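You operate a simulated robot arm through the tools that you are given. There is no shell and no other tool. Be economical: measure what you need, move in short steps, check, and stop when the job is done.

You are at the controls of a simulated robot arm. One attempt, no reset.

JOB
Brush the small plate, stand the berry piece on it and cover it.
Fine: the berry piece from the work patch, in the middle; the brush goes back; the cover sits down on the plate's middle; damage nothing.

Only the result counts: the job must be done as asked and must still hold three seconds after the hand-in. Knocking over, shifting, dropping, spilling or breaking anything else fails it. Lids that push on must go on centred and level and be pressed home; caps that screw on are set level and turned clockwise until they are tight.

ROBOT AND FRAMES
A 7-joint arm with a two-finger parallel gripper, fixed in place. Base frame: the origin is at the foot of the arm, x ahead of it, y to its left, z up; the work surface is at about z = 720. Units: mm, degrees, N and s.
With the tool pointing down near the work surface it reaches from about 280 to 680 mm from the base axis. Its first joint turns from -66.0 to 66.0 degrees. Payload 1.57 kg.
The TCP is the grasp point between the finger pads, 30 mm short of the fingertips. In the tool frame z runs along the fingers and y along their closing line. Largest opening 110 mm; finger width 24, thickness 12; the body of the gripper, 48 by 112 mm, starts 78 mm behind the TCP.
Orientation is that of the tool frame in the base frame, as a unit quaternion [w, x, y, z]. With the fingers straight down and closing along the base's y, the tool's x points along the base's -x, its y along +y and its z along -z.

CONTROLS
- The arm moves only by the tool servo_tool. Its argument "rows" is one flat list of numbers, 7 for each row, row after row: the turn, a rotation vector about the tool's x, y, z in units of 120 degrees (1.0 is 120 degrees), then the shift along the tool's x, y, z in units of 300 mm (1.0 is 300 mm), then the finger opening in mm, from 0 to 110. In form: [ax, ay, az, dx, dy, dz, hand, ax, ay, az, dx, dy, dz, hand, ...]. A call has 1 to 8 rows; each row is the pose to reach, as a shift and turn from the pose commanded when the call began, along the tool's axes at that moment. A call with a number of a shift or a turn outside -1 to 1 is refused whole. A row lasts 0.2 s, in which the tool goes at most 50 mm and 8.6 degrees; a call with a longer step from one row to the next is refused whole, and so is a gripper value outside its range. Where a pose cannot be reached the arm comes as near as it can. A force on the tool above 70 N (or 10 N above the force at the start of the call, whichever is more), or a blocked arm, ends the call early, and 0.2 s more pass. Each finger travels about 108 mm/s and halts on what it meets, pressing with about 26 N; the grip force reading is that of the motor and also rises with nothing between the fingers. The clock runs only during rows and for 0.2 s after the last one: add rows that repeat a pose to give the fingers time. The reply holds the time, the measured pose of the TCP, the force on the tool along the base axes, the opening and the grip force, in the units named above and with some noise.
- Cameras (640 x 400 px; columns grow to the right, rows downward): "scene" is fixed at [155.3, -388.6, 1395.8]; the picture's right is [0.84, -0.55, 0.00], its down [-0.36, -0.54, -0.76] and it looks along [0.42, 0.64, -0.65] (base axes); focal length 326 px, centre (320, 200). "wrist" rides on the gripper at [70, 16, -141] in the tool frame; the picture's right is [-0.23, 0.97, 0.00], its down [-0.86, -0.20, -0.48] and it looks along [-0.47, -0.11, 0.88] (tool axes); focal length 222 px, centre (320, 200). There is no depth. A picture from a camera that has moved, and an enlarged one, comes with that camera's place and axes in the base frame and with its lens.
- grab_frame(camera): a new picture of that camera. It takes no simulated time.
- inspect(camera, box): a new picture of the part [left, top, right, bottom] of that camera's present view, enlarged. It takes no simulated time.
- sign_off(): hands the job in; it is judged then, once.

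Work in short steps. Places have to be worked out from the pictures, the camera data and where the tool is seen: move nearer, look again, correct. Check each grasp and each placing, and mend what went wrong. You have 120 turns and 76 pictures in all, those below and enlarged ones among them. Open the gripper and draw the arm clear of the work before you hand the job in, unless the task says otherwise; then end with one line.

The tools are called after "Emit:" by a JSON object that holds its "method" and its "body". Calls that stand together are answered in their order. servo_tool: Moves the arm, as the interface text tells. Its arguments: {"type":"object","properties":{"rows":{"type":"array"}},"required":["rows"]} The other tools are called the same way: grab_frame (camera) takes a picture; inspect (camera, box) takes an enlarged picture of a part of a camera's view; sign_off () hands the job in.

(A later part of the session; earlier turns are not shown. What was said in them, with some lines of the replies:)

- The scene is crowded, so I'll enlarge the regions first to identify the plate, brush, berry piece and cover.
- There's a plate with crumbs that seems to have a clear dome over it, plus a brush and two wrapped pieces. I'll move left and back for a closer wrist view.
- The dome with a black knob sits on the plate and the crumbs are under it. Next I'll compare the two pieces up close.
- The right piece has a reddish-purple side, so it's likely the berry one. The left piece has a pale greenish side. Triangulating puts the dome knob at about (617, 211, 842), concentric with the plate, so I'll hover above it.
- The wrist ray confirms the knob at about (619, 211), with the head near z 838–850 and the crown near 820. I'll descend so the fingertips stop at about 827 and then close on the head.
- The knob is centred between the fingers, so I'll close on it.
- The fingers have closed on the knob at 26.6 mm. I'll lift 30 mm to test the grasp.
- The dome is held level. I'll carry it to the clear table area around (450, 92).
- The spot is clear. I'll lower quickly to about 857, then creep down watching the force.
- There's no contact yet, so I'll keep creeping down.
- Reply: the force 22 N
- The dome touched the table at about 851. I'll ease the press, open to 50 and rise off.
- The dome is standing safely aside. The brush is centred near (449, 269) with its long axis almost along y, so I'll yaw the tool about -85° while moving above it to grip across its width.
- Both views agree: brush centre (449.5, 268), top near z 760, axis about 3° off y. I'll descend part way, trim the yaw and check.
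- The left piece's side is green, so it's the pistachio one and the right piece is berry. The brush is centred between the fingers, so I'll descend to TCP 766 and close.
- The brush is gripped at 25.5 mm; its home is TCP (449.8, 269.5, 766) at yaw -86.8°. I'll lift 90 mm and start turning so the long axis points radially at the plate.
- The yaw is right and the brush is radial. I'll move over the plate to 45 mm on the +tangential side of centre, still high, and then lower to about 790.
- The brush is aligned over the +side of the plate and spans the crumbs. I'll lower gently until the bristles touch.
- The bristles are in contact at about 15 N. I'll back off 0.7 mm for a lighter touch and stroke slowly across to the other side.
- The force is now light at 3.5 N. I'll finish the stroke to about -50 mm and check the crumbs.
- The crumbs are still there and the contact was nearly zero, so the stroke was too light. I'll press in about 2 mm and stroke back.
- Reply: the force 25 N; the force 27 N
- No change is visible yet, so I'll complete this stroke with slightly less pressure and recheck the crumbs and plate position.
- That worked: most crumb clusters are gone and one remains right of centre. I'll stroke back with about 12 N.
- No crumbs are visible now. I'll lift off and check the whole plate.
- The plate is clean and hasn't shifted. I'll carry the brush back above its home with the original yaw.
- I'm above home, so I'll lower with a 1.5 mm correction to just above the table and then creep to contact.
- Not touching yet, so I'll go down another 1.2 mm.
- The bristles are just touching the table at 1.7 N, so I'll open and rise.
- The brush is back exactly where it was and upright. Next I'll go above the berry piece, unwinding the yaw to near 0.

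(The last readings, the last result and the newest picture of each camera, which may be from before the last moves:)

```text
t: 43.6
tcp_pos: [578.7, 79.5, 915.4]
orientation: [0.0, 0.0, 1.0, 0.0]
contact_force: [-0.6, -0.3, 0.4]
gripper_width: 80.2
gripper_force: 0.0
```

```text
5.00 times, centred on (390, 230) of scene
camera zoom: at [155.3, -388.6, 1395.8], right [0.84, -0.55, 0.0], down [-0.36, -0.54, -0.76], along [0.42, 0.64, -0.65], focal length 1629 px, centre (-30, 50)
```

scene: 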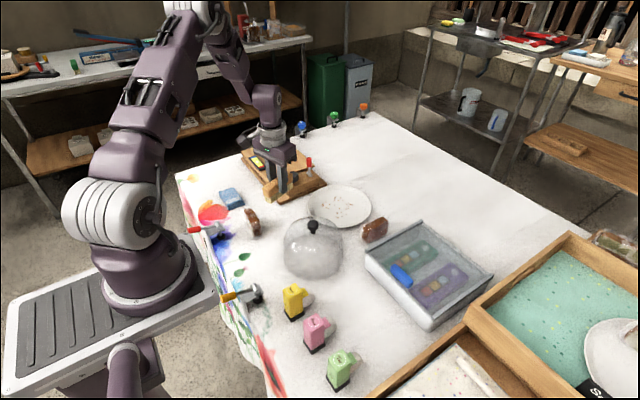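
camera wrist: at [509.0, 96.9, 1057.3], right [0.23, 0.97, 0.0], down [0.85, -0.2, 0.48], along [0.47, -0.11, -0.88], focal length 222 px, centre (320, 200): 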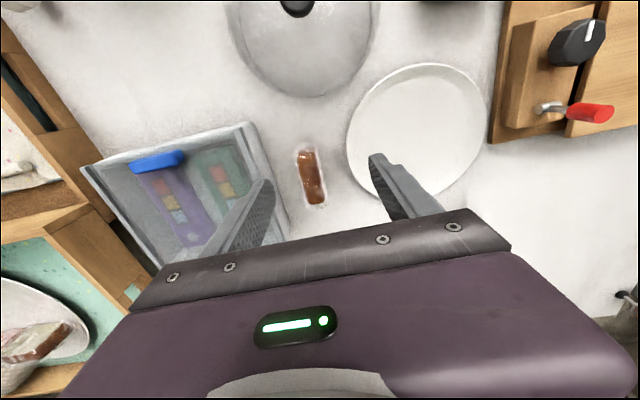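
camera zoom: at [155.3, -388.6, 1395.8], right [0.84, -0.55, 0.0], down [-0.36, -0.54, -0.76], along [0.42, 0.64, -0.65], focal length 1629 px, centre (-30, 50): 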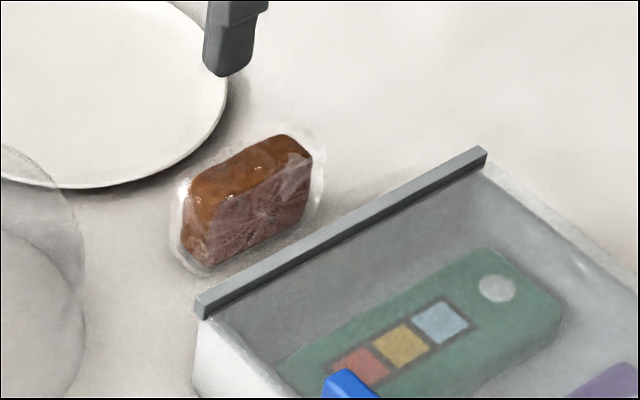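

The berry piece stands upright near (630, 59), its long axis about along x and its top around z 770. The tray bar is close at y≈10, so I'll approach to a higher hover with a modest opening and look again.

Emit:
{"method": "servo_tool", "body": {"rows": [0, 0, 0.01, -0.06, -0.025, 0.07, 70, 0, 0, 0.02, -0.12, -0.05, 0.14, 60, 0, 0, 0.033, -0.168, -0.07, 0.21, 50, 0, 0, 0.033, -0.168, -0.07, 0.267, 48, 0, 0, 0.033, -0.168, -0.07, 0.267, 48]}}

Emit:
{"method": "inspect", "body": {"camera": "wrist", "box": [200, 60, 440, 260]}}

Emit:
{"method": "inspect", "body": {"camera": "scene", "box": [340, 170, 440, 270]}}

```text
t: 44.8
tcp_pos: [628.8, 58.6, 834.3]
orientation: [0.0, 0.034, 0.999, -0.001]
contact_force: [-0.1, 0.5, -0.3]
gripper_width: 48.0
gripper_force: 0.0
```

```text
2.00 times, centred on (320, 160) of wrist
camera zoom: at [559.9, 80.8, 977.2], right [0.29, 0.96, 0.0], down [0.84, -0.26, 0.48], along [0.46, -0.14, -0.88], focal length 444 px, centre (320, 280)
```

zoom: 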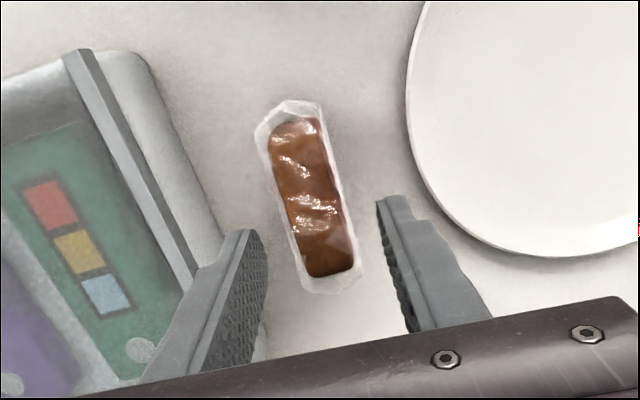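

```text
4.00 times, centred on (390, 220) of scene
camera zoom: at [155.4, -388.6, 1395.8], right [0.84, -0.55, 0.0], down [-0.36, -0.54, -0.76], along [0.42, 0.64, -0.65], focal length 1303 px, centre (40, 120)
```

zoom: 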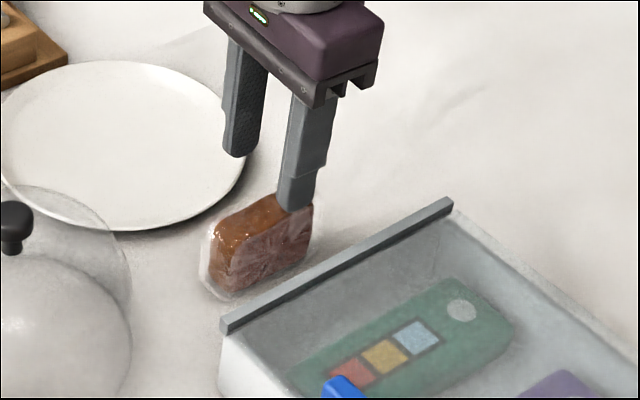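

The piece is centred at (627, 57.5), and the tray bar triangulates to y≈-13, z≈789, which leaves enough clearance. I'll descend to TCP 763 and close.

Emit:
{"method": "servo_tool", "body": {"rows": [0, 0, 0, 0.006, -0.003, 0.08, 48, 0, 0, 0, 0.006, -0.003, 0.16, 48, 0, 0, 0, 0.006, -0.003, 0.22, 48, 0, 0, 0, 0.006, -0.003, 0.238, 48, 0, 0, 0, 0.006, -0.003, 0.238, 48]}}

Emit:
{"method": "inspect", "body": {"camera": "wrist", "box": [200, 60, 440, 260]}}

Emit:
{"method": "inspect", "body": {"camera": "scene", "box": [340, 170, 440, 270]}}

```text
t: 46.0
tcp_pos: [628.0, 58.4, 763.7]
orientation: [0.001, 0.034, 0.999, -0.001]
contact_force: [-0.3, 0.1, -0.8]
gripper_width: 48.0
gripper_force: 0.1
```

```text
2.00 times, centred on (320, 160) of wrist
camera zoom: at [558.9, 79.8, 905.6], right [0.29, 0.96, 0.0], down [0.84, -0.26, 0.48], along [0.46, -0.14, -0.88], focal length 444 px, centre (320, 280)
```

zoom: 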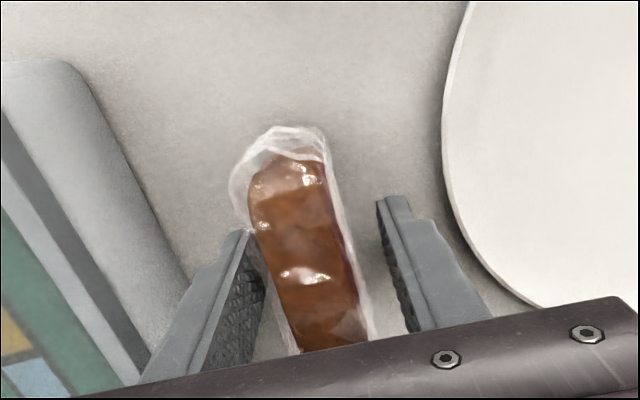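

```text
4.00 times, centred on (390, 220) of scene
camera zoom: at [155.3, -388.6, 1395.8], right [0.84, -0.55, 0.0], down [-0.36, -0.54, -0.76], along [0.42, 0.64, -0.65], focal length 1303 px, centre (40, 120)
```

zoom: 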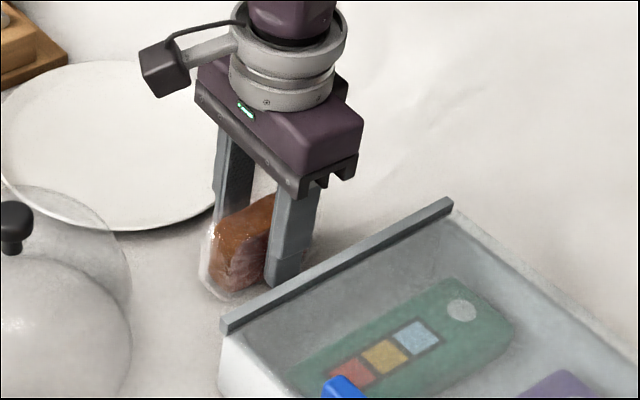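

The piece lies between the fingers, slightly toward -y. I'll nudge 2 mm and close gradually.

Emit:
{"method": "servo_tool", "body": {"rows": [0, 0, 0, 0.003, -0.007, 0, 44, 0, 0, 0, 0.003, -0.007, 0, 36, 0, 0, 0, 0.003, -0.007, 0, 30, 0, 0, 0, 0.003, -0.007, 0, 24, 0, 0, 0, 0.003, -0.007, 0, 20, 0, 0, 0, 0.003, -0.007, 0, 20]}}

```text
t: 47.4
tcp_pos: [626.7, 56.0, 762.3]
orientation: [0.002, 0.034, 0.999, -0.001]
contact_force: [-0.6, -0.4, -0.2]
gripper_width: 29.7
gripper_force: 8.8
```

It's gripped at 29.7 mm with a gentle 8.8 N. I'll test-lift slowly.

Emit:
{"method": "servo_tool", "body": {"rows": [0, 0, 0, 0, 0, -0.03, 19, 0, 0, 0, 0, 0, -0.07, 19, 0, 0, 0, 0, 0, -0.12, 19, 0, 0, 0, 0, 0, -0.2, 19, 0, 0, 0, 0, 0, -0.2, 19]}}

Emit:
{"method": "inspect", "body": {"camera": "scene", "box": [300, 150, 440, 270]}}

```text
t: 48.6
tcp_pos: [625.8, 56.8, 824.5]
orientation: [0.002, 0.033, 0.999, -0.001]
contact_force: [0.6, 0.0, -1.0]
gripper_width: 29.7
gripper_force: 9.2
```

```text
3.33 times, centred on (370, 210) of scene
camera zoom: at [155.4, -388.6, 1395.8], right [0.84, -0.55, 0.0], down [-0.36, -0.54, -0.76], along [0.42, 0.64, -0.65], focal length 1086 px, centre (153, 167)
```

zoom: 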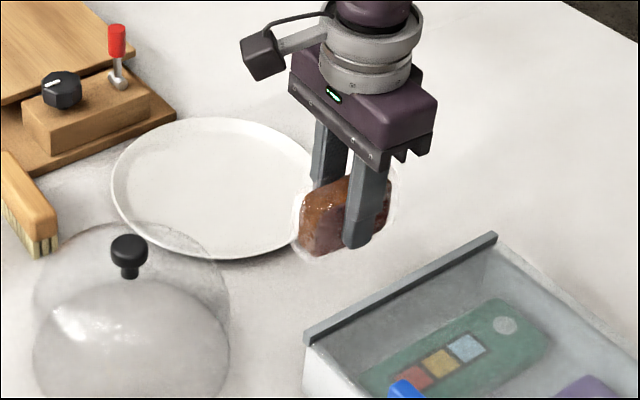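

The piece is held upright. I'll carry it over the plate centre at (617.5, 210).

Emit:
{"method": "servo_tool", "body": {"rows": [0, 0, 0, 0.012, 0.09, 0, 19, 0, 0, 0, 0.025, 0.2, 0, 19, 0, 0, 0, 0.038, 0.31, 0, 19, 0, 0, 0, 0.052, 0.42, 0, 19, 0, 0, 0, 0.06, 0.49, 0, 19, 0, 0, 0, 0.063, 0.509, 0, 19, 0, 0, 0, 0.063, 0.509, 0, 19]}}

Emit:
{"method": "servo_tool", "body": {"rows": [0, 0, 0, 0, 0, 0.06, 19, 0, 0, 0, 0, 0, 0.12, 19, 0, 0, 0, 0, 0, 0.165, 19, 0, 0, 0, 0, 0, 0.175, 19, 0, 0, 0, 0, 0, 0.175, 19]}}

Emit:
{"method": "inspect", "body": {"camera": "wrist", "box": [160, 20, 480, 260]}}

Emit:
{"method": "inspect", "body": {"camera": "scene", "box": [270, 140, 410, 250]}}

```text
t: 50.2
tcp_pos: [618.3, 209.7, 823.8]
orientation: [0.001, 0.035, 0.999, -0.002]
contact_force: [0.3, -0.2, -1.1]
gripper_width: 29.8
gripper_force: 9.6
```

```text
t: 51.4
tcp_pos: [618.5, 208.9, 770.7]
orientation: [0.001, 0.034, 0.999, -0.001]
contact_force: [0.1, -0.5, -0.3]
gripper_width: 29.7
gripper_force: 9.1
```

```text
1.67 times, centred on (320, 140) of wrist
camera zoom: at [549.8, 231.1, 913.1], right [0.29, 0.96, 0.0], down [0.84, -0.26, 0.48], along [0.46, -0.14, -0.88], focal length 370 px, centre (320, 300)
```

zoom: 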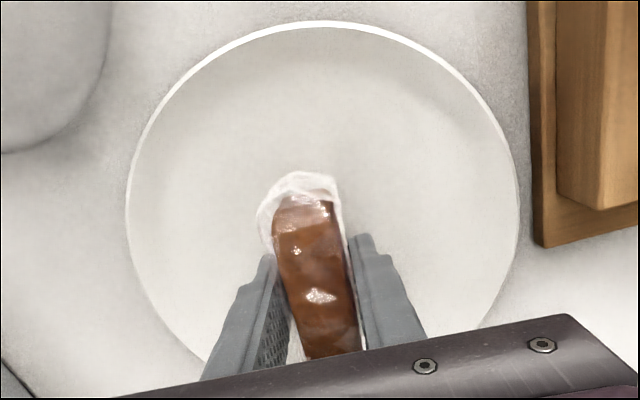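

```text
3.64 times, centred on (340, 195) of scene
camera zoom: at [155.4, -388.6, 1395.8], right [0.84, -0.55, 0.0], down [-0.36, -0.54, -0.76], along [0.42, 0.64, -0.65], focal length 1185 px, centre (247, 218)
```

zoom: 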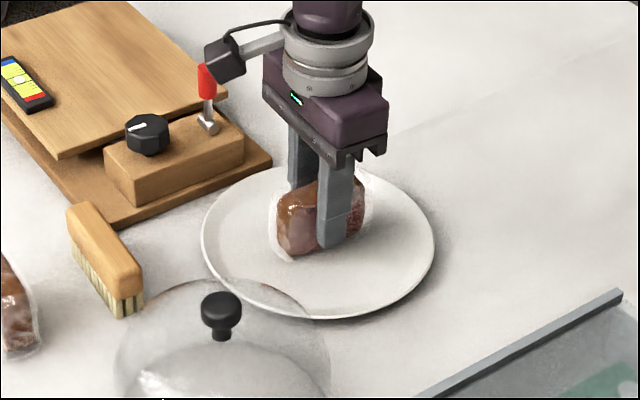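

Fitting the plate rim in the wrist view gives its centre at about (619.5, 211). I'll shift (+1, +1.5) and lower to contact.

Emit:
{"method": "servo_tool", "body": {"rows": [0, 0, 0, -0.003, 0.005, 0.003, 19, 0, 0, 0, -0.003, 0.005, 0.006, 19, 0, 0, 0, -0.003, 0.005, 0.006, 19]}}

Emit:
{"method": "servo_tool", "body": {"rows": [0, 0, 0, 0, 0, 0.003, 19, 0, 0, 0, 0, 0, 0.004, 19, 0, 0, 0, 0, 0, 0.004, 19]}}

```text
t: 52.2
tcp_pos: [620.1, 211.1, 770.3]
orientation: [0.002, 0.033, 0.999, 0.0]
contact_force: [1.5, 0.3, 5.9]
gripper_width: 29.7
gripper_force: 9.3
```

```text
t: 53.0
tcp_pos: [619.3, 211.1, 767.9]
orientation: [0.0, 0.034, 0.999, -0.001]
contact_force: [1.8, -0.2, 4.4]
gripper_width: 29.6
gripper_force: 8.8
```

The piece is resting on the plate. I'll open slowly and rise.

Emit:
{"method": "servo_tool", "body": {"rows": [0, 0, 0, 0, 0, 0, 27, 0, 0, 0, 0, 0, 0, 34, 0, 0, 0, 0, 0, 0, 48, 0, 0, 0, 0, 0, 0, 48, 0, 0, 0, 0, 0, -0.1, 48, 0, 0, 0, 0, 0, -0.25, 48, 0, 0, 0, 0, 0, -0.4, 48, 0, 0, 0, 0, 0, -0.45, 48]}}

Emit:
{"method": "inspect", "body": {"camera": "scene", "box": [270, 140, 410, 250]}}

Emit:
{"method": "inspect", "body": {"camera": "wrist", "box": [160, 20, 480, 260]}}

```text
t: 54.8
tcp_pos: [620.1, 212.0, 904.2]
orientation: [0.002, 0.034, 0.999, -0.001]
contact_force: [-0.2, -0.1, -0.2]
gripper_width: 48.2
gripper_force: 0.1
```

```text
3.64 times, centred on (340, 195) of scene
camera zoom: at [155.3, -388.6, 1395.8], right [0.84, -0.55, 0.0], down [-0.36, -0.54, -0.76], along [0.42, 0.64, -0.65], focal length 1185 px, centre (247, 218)
```

zoom: 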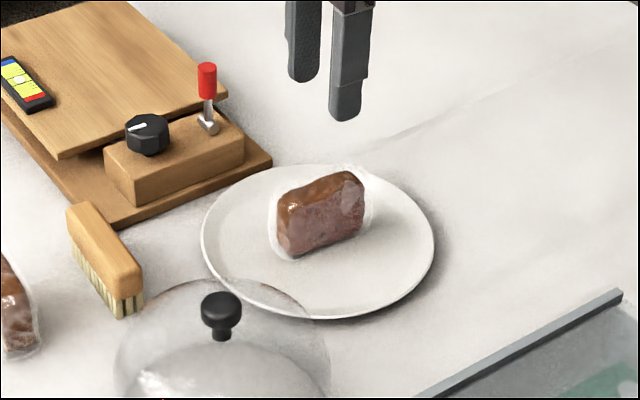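

```text
1.67 times, centred on (320, 140) of wrist
camera zoom: at [550.7, 233.2, 1045.7], right [0.29, 0.96, 0.0], down [0.84, -0.26, 0.48], along [0.46, -0.14, -0.88], focal length 370 px, centre (320, 300)
```

zoom: 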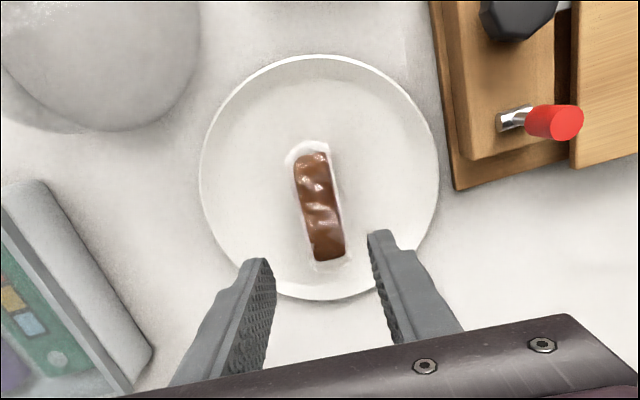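

The berry piece stands upright in the plate's middle. Now I'll go back over the dome's knob at (450, 91.7).

Emit:
{"method": "servo_tool", "body": {"rows": [0, 0, 0, 0.07, -0.057, 0, 60, 0, 0, 0, 0.16, -0.13, 0, 60, 0, 0, 0, 0.26, -0.212, 0, 60, 0, 0, 0, 0.36, -0.294, 0, 60, 0, 0, 0, 0.46, -0.375, 0, 60, 0, 0, 0, 0.53, -0.432, 0, 60, 0, 0, 0, 0.538, -0.439, 0, 60, 0, 0, 0, 0.538, -0.439, 0, 60]}}

Emit:
{"method": "inspect", "body": {"camera": "wrist", "box": [200, 60, 440, 260]}}

```text
t: 56.6
tcp_pos: [448.4, 90.5, 904.8]
orientation: [0.001, 0.034, 0.999, -0.001]
contact_force: [-0.2, -0.4, 0.8]
gripper_width: 60.1
gripper_force: 0.1
```

```text
2.00 times, centred on (320, 160) of wrist
camera zoom: at [380.2, 112.1, 1045.6], right [0.29, 0.96, 0.0], down [0.84, -0.26, 0.48], along [0.46, -0.14, -0.88], focal length 444 px, centre (320, 280)
```

zoom: 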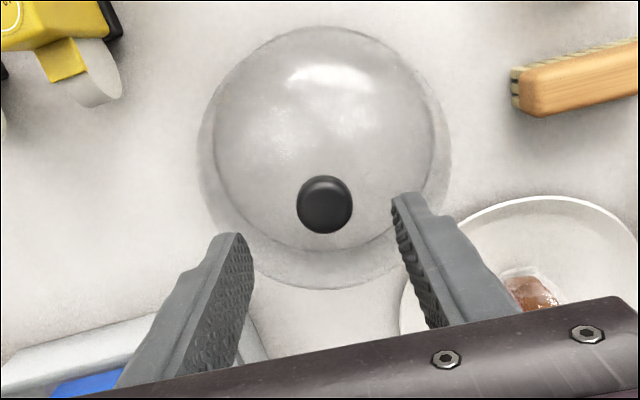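

The knob is centred, so I'll descend to TCP 851 and close.

Emit:
{"method": "servo_tool", "body": {"rows": [0, 0, 0, -0.003, 0.004, 0.07, 60, 0, 0, 0, -0.003, 0.004, 0.14, 55, 0, 0, 0, -0.003, 0.004, 0.178, 50, 0, 0, 0, -0.003, 0.004, 0.178, 30, 0, 0, 0, -0.003, 0.004, 0.178, 10, 0, 0, 0, -0.003, 0.004, 0.178, 10, 0, 0, 0, -0.003, 0.004, 0.178, 10]}}

```text
t: 58.2
tcp_pos: [449.2, 91.3, 850.0]
orientation: [0.0, 0.034, 0.999, -0.001]
contact_force: [-0.3, 0.1, 0.0]
gripper_width: 26.6
gripper_force: 26.1
```

The knob is gripped at 26.6 mm. I'll lift 90 mm so the dome clears the piece.

Emit:
{"method": "servo_tool", "body": {"rows": [0, 0, 0, 0, 0, -0.04, 10, 0, 0, 0, 0, 0, -0.12, 10, 0, 0, 0, 0, 0, -0.22, 10, 0, 0, 0, 0, 0, -0.31, 10, 0, 0, 0, 0, 0, -0.31, 10]}}

Emit:
{"method": "inspect", "body": {"camera": "scene", "box": [220, 110, 400, 270]}}

```text
t: 59.4
tcp_pos: [450.7, 92.1, 942.6]
orientation: [0.001, 0.034, 0.999, -0.001]
contact_force: [-0.3, 0.0, -1.5]
gripper_width: 26.7
gripper_force: 25.4
```

```text
2.50 times, centred on (310, 190) of scene
camera zoom: at [155.4, -388.6, 1395.8], right [0.84, -0.55, 0.0], down [-0.36, -0.54, -0.76], along [0.42, 0.64, -0.65], focal length 814 px, centre (345, 225)
```

zoom: 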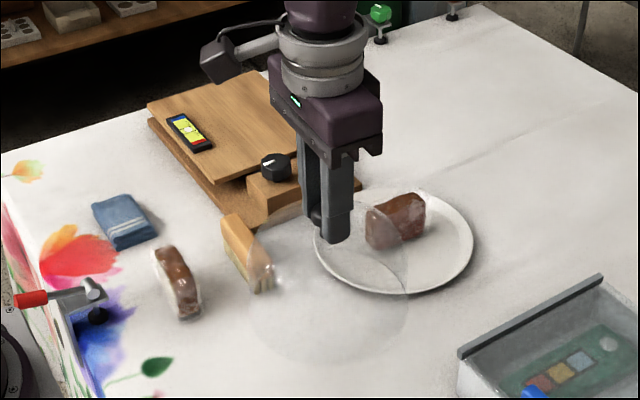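

The dome is held level. I'll carry it above the plate centre.

Emit:
{"method": "servo_tool", "body": {"rows": [0, 0, 0, -0.06, 0.049, 0, 10, 0, 0, 0, -0.16, 0.13, 0, 10, 0, 0, 0, -0.26, 0.212, 0, 10, 0, 0, 0, -0.36, 0.293, 0, 10, 0, 0, 0, -0.45, 0.367, 0, 10, 0, 0, 0, -0.52, 0.424, 0, 10, 0, 0, 0, -0.534, 0.435, 0, 10, 0, 0, 0, -0.534, 0.435, 0, 10]}}

Emit:
{"method": "servo_tool", "body": {"rows": [0, 0, 0, 0, 0, 0, 10, 0, 0, 0, 0, 0, 0, 10]}}

Emit:
{"method": "inspect", "body": {"camera": "scene", "box": [260, 90, 420, 250]}}

Emit:
{"method": "inspect", "body": {"camera": "wrist", "box": [200, 40, 440, 260]}}

```text
t: 61.2
tcp_pos: [619.3, 211.1, 942.2]
orientation: [0.001, 0.035, 0.999, -0.003]
contact_force: [-0.2, 0.6, -0.9]
gripper_width: 26.8
gripper_force: 25.8
```

```text
t: 61.8
tcp_pos: [619.0, 211.3, 942.1]
orientation: [0.001, 0.034, 0.999, -0.002]
contact_force: [0.4, -0.1, -1.5]
gripper_width: 26.5
gripper_force: 26.1
```

```text
2.50 times, centred on (340, 170) of scene
camera zoom: at [155.4, -388.6, 1395.8], right [0.84, -0.55, 0.0], down [-0.36, -0.54, -0.76], along [0.42, 0.64, -0.65], focal length 814 px, centre (270, 275)
```

zoom: 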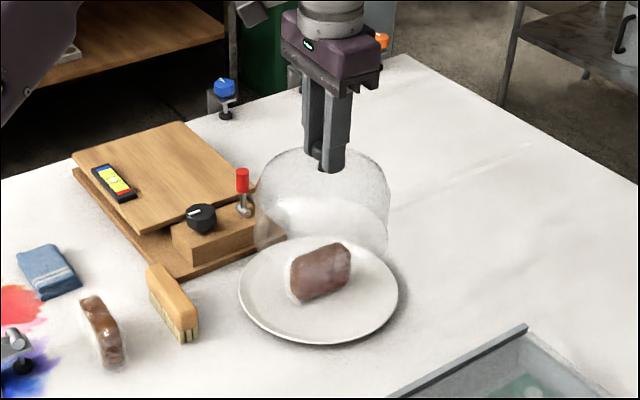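

```text
1.82 times, centred on (320, 150) of wrist
camera zoom: at [550.4, 232.9, 1084.6], right [0.29, 0.96, 0.0], down [0.84, -0.26, 0.48], along [0.46, -0.14, -0.88], focal length 404 px, centre (320, 291)
```

zoom: 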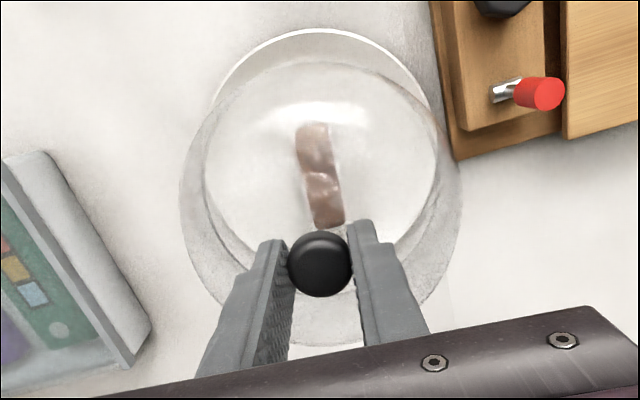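

It's well aligned. I'll lower to about 864, just above seating, and check concentricity.

Emit:
{"method": "servo_tool", "body": {"rows": [0, 0, 0, 0, 0, 0.07, 10, 0, 0, 0, 0, 0, 0.14, 10, 0, 0, 0, 0, 0, 0.2, 10, 0, 0, 0, 0, 0, 0.25, 10, 0, 0, 0, 0, 0, 0.26, 10, 0, 0, 0, 0, 0, 0.26, 10]}}

Emit:
{"method": "inspect", "body": {"camera": "scene", "box": [290, 150, 410, 250]}}

Emit:
{"method": "inspect", "body": {"camera": "wrist", "box": [200, 20, 440, 260]}}

```text
t: 63.2
tcp_pos: [618.9, 211.2, 865.3]
orientation: [0.001, 0.034, 0.999, -0.001]
contact_force: [0.6, -0.8, -0.8]
gripper_width: 26.6
gripper_force: 26.2
```

```text
4.00 times, centred on (350, 200) of scene
camera zoom: at [155.4, -388.6, 1395.8], right [0.84, -0.55, 0.0], down [-0.36, -0.54, -0.76], along [0.42, 0.64, -0.65], focal length 1303 px, centre (200, 200)
```

zoom: 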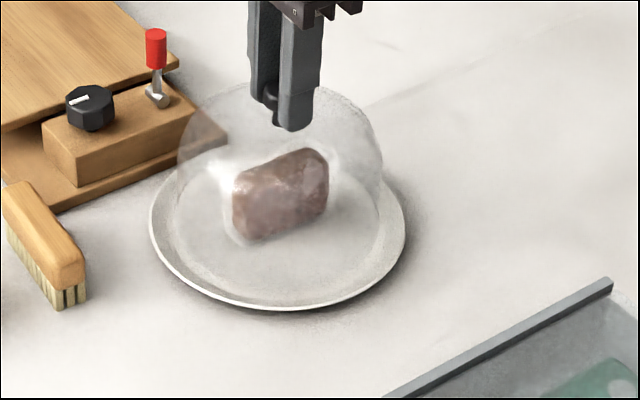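

```text
1.67 times, centred on (320, 140) of wrist
camera zoom: at [549.8, 232.7, 1006.8], right [0.29, 0.96, 0.0], down [0.84, -0.26, 0.48], along [0.46, -0.14, -0.88], focal length 370 px, centre (320, 300)
```

zoom: 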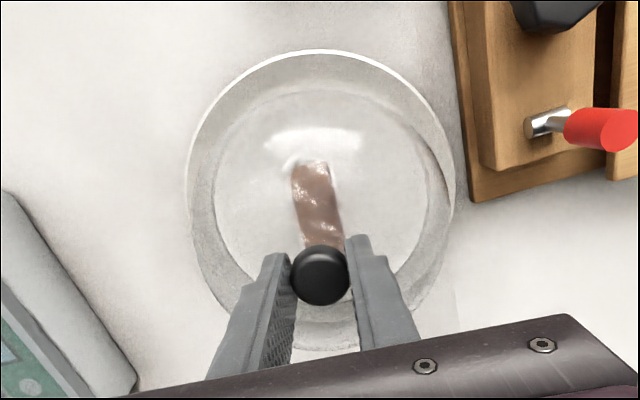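

The dome is concentric within about 2 mm. I'll lower onto the plate.

Emit:
{"method": "servo_tool", "body": {"rows": [0, 0, 0, 0, 0, 0.01, 10, 0, 0, 0, 0, 0, 0.02, 10, 0, 0, 0, 0, 0, 0.02, 10]}}

Emit:
{"method": "servo_tool", "body": {"rows": [0, 0, 0, 0, 0, 0.004, 10, 0, 0, 0, 0, 0, 0.006, 10, 0, 0, 0, 0, 0, 0.006, 10]}}

```text
t: 64.0
tcp_pos: [618.8, 210.9, 857.9]
orientation: [0.001, 0.034, 0.999, -0.001]
contact_force: [0.8, 0.0, -1.3]
gripper_width: 26.8
gripper_force: 26.0
```

```text
t: 64.8
tcp_pos: [618.5, 211.8, 856.6]
orientation: [0.0, 0.034, 0.999, -0.001]
contact_force: [-0.3, -1.5, -0.4]
gripper_width: 26.9
gripper_force: 25.6
```

Nearly seated, so I'll take another small step down.

Emit:
{"method": "servo_tool", "body": {"rows": [0, 0, 0, 0, 0, 0.003, 10, 0, 0, 0, 0, 0, 0.004, 10, 0, 0, 0, 0, 0, 0.004, 10]}}

```text
t: 65.6
tcp_pos: [617.9, 210.0, 856.4]
orientation: [0.001, 0.035, 0.999, -0.001]
contact_force: [-3.5, 0.7, 13.1]
gripper_width: 26.6
gripper_force: 25.7
```

The dome is seated at 13 N and the height matches its original one. I'll relax 0.6 mm, open and rise.

Emit:
{"method": "servo_tool", "body": {"rows": [0, 0, 0, 0, 0, -0.002, 10, 0, 0, 0, 0, 0, -0.002, 40, 0, 0, 0, 0, 0, -0.002, 60, 0, 0, 0, 0, 0, -0.002, 60, 0, 0, 0, 0, 0, -0.1, 60, 0, 0, 0, 0, 0, -0.25, 60, 0, 0, 0, 0, 0, -0.36, 60, 0, 0, 0, 0, 0, -0.36, 60]}}

Emit:
{"method": "inspect", "body": {"camera": "scene", "box": [290, 150, 410, 250]}}

Emit:
{"method": "inspect", "body": {"camera": "wrist", "box": [200, 20, 440, 260]}}

```text
t: 67.4
tcp_pos: [619.6, 210.6, 964.7]
orientation: [0.001, 0.034, 0.999, 0.0]
contact_force: [-0.2, 0.5, 0.3]
gripper_width: 59.8
gripper_force: 0.1
```

```text
4.00 times, centred on (350, 200) of scene
camera zoom: at [155.3, -388.6, 1395.8], right [0.84, -0.55, 0.0], down [-0.36, -0.54, -0.76], along [0.42, 0.64, -0.65], focal length 1303 px, centre (200, 200)
```

zoom: 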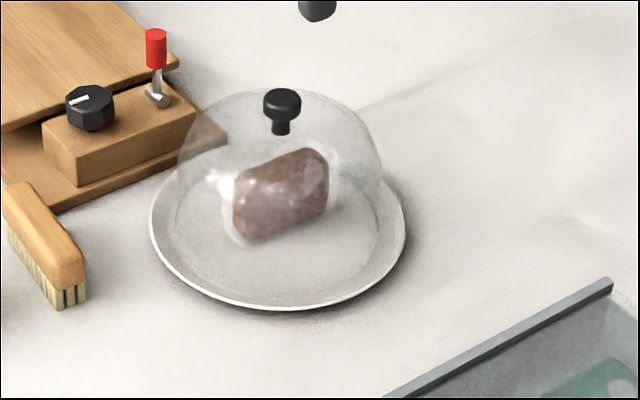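

```text
1.67 times, centred on (320, 140) of wrist
camera zoom: at [550.5, 232.8, 1106.8], right [0.29, 0.96, 0.0], down [0.84, -0.26, 0.48], along [0.46, -0.14, -0.88], focal length 370 px, centre (320, 300)
```

zoom: 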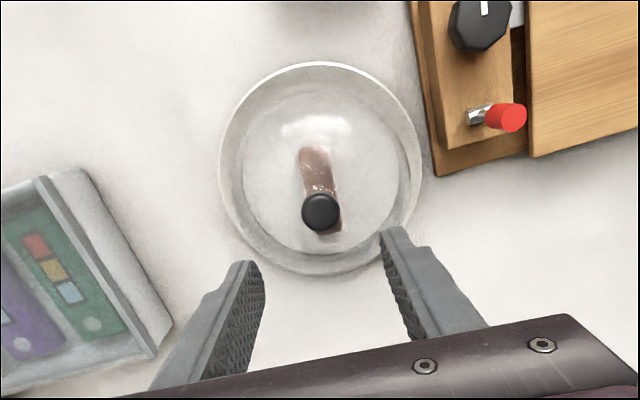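

The dome sits level at its original spot with the piece upright under it. I'll draw the arm clear and take a final look.

Emit:
{"method": "servo_tool", "body": {"rows": [0, 0, 0, 0.1, -0.05, -0.06, 80, 0, 0, 0, 0.2, -0.12, -0.12, 100, 0, 0, 0, 0.32, -0.2, -0.18, 110, 0, 0, 0, 0.44, -0.28, -0.22, 110, 0, 0, 0, 0.5, -0.32, -0.25, 110, 0, 0, 0, 0.5, -0.32, -0.25, 110]}}

Emit:
{"method": "grab_frame", "body": {"camera": "scene"}}

```text
t: 68.8
tcp_pos: [464.6, 125.7, 1039.5]
orientation: [0.001, 0.034, 0.999, -0.001]
contact_force: [0.4, -0.7, -0.4]
gripper_width: 109.9
gripper_force: 0.1
```

```text
19 pictures are left
```

scene: 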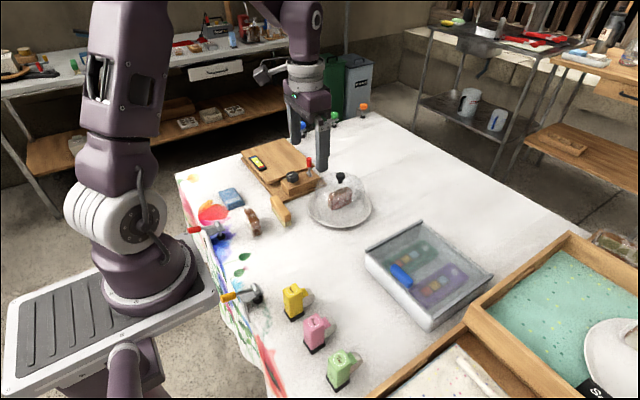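

The final picture shows everything in place and the arm clear, so I'm handing in.

Emit:
{"method": "sign_off", "body": {}}

```text
The job is handed in.
```

I brushed the plate clean and put the brush back in its place; the berry piece stands upright in the plate's middle, with the dome seated level over it.
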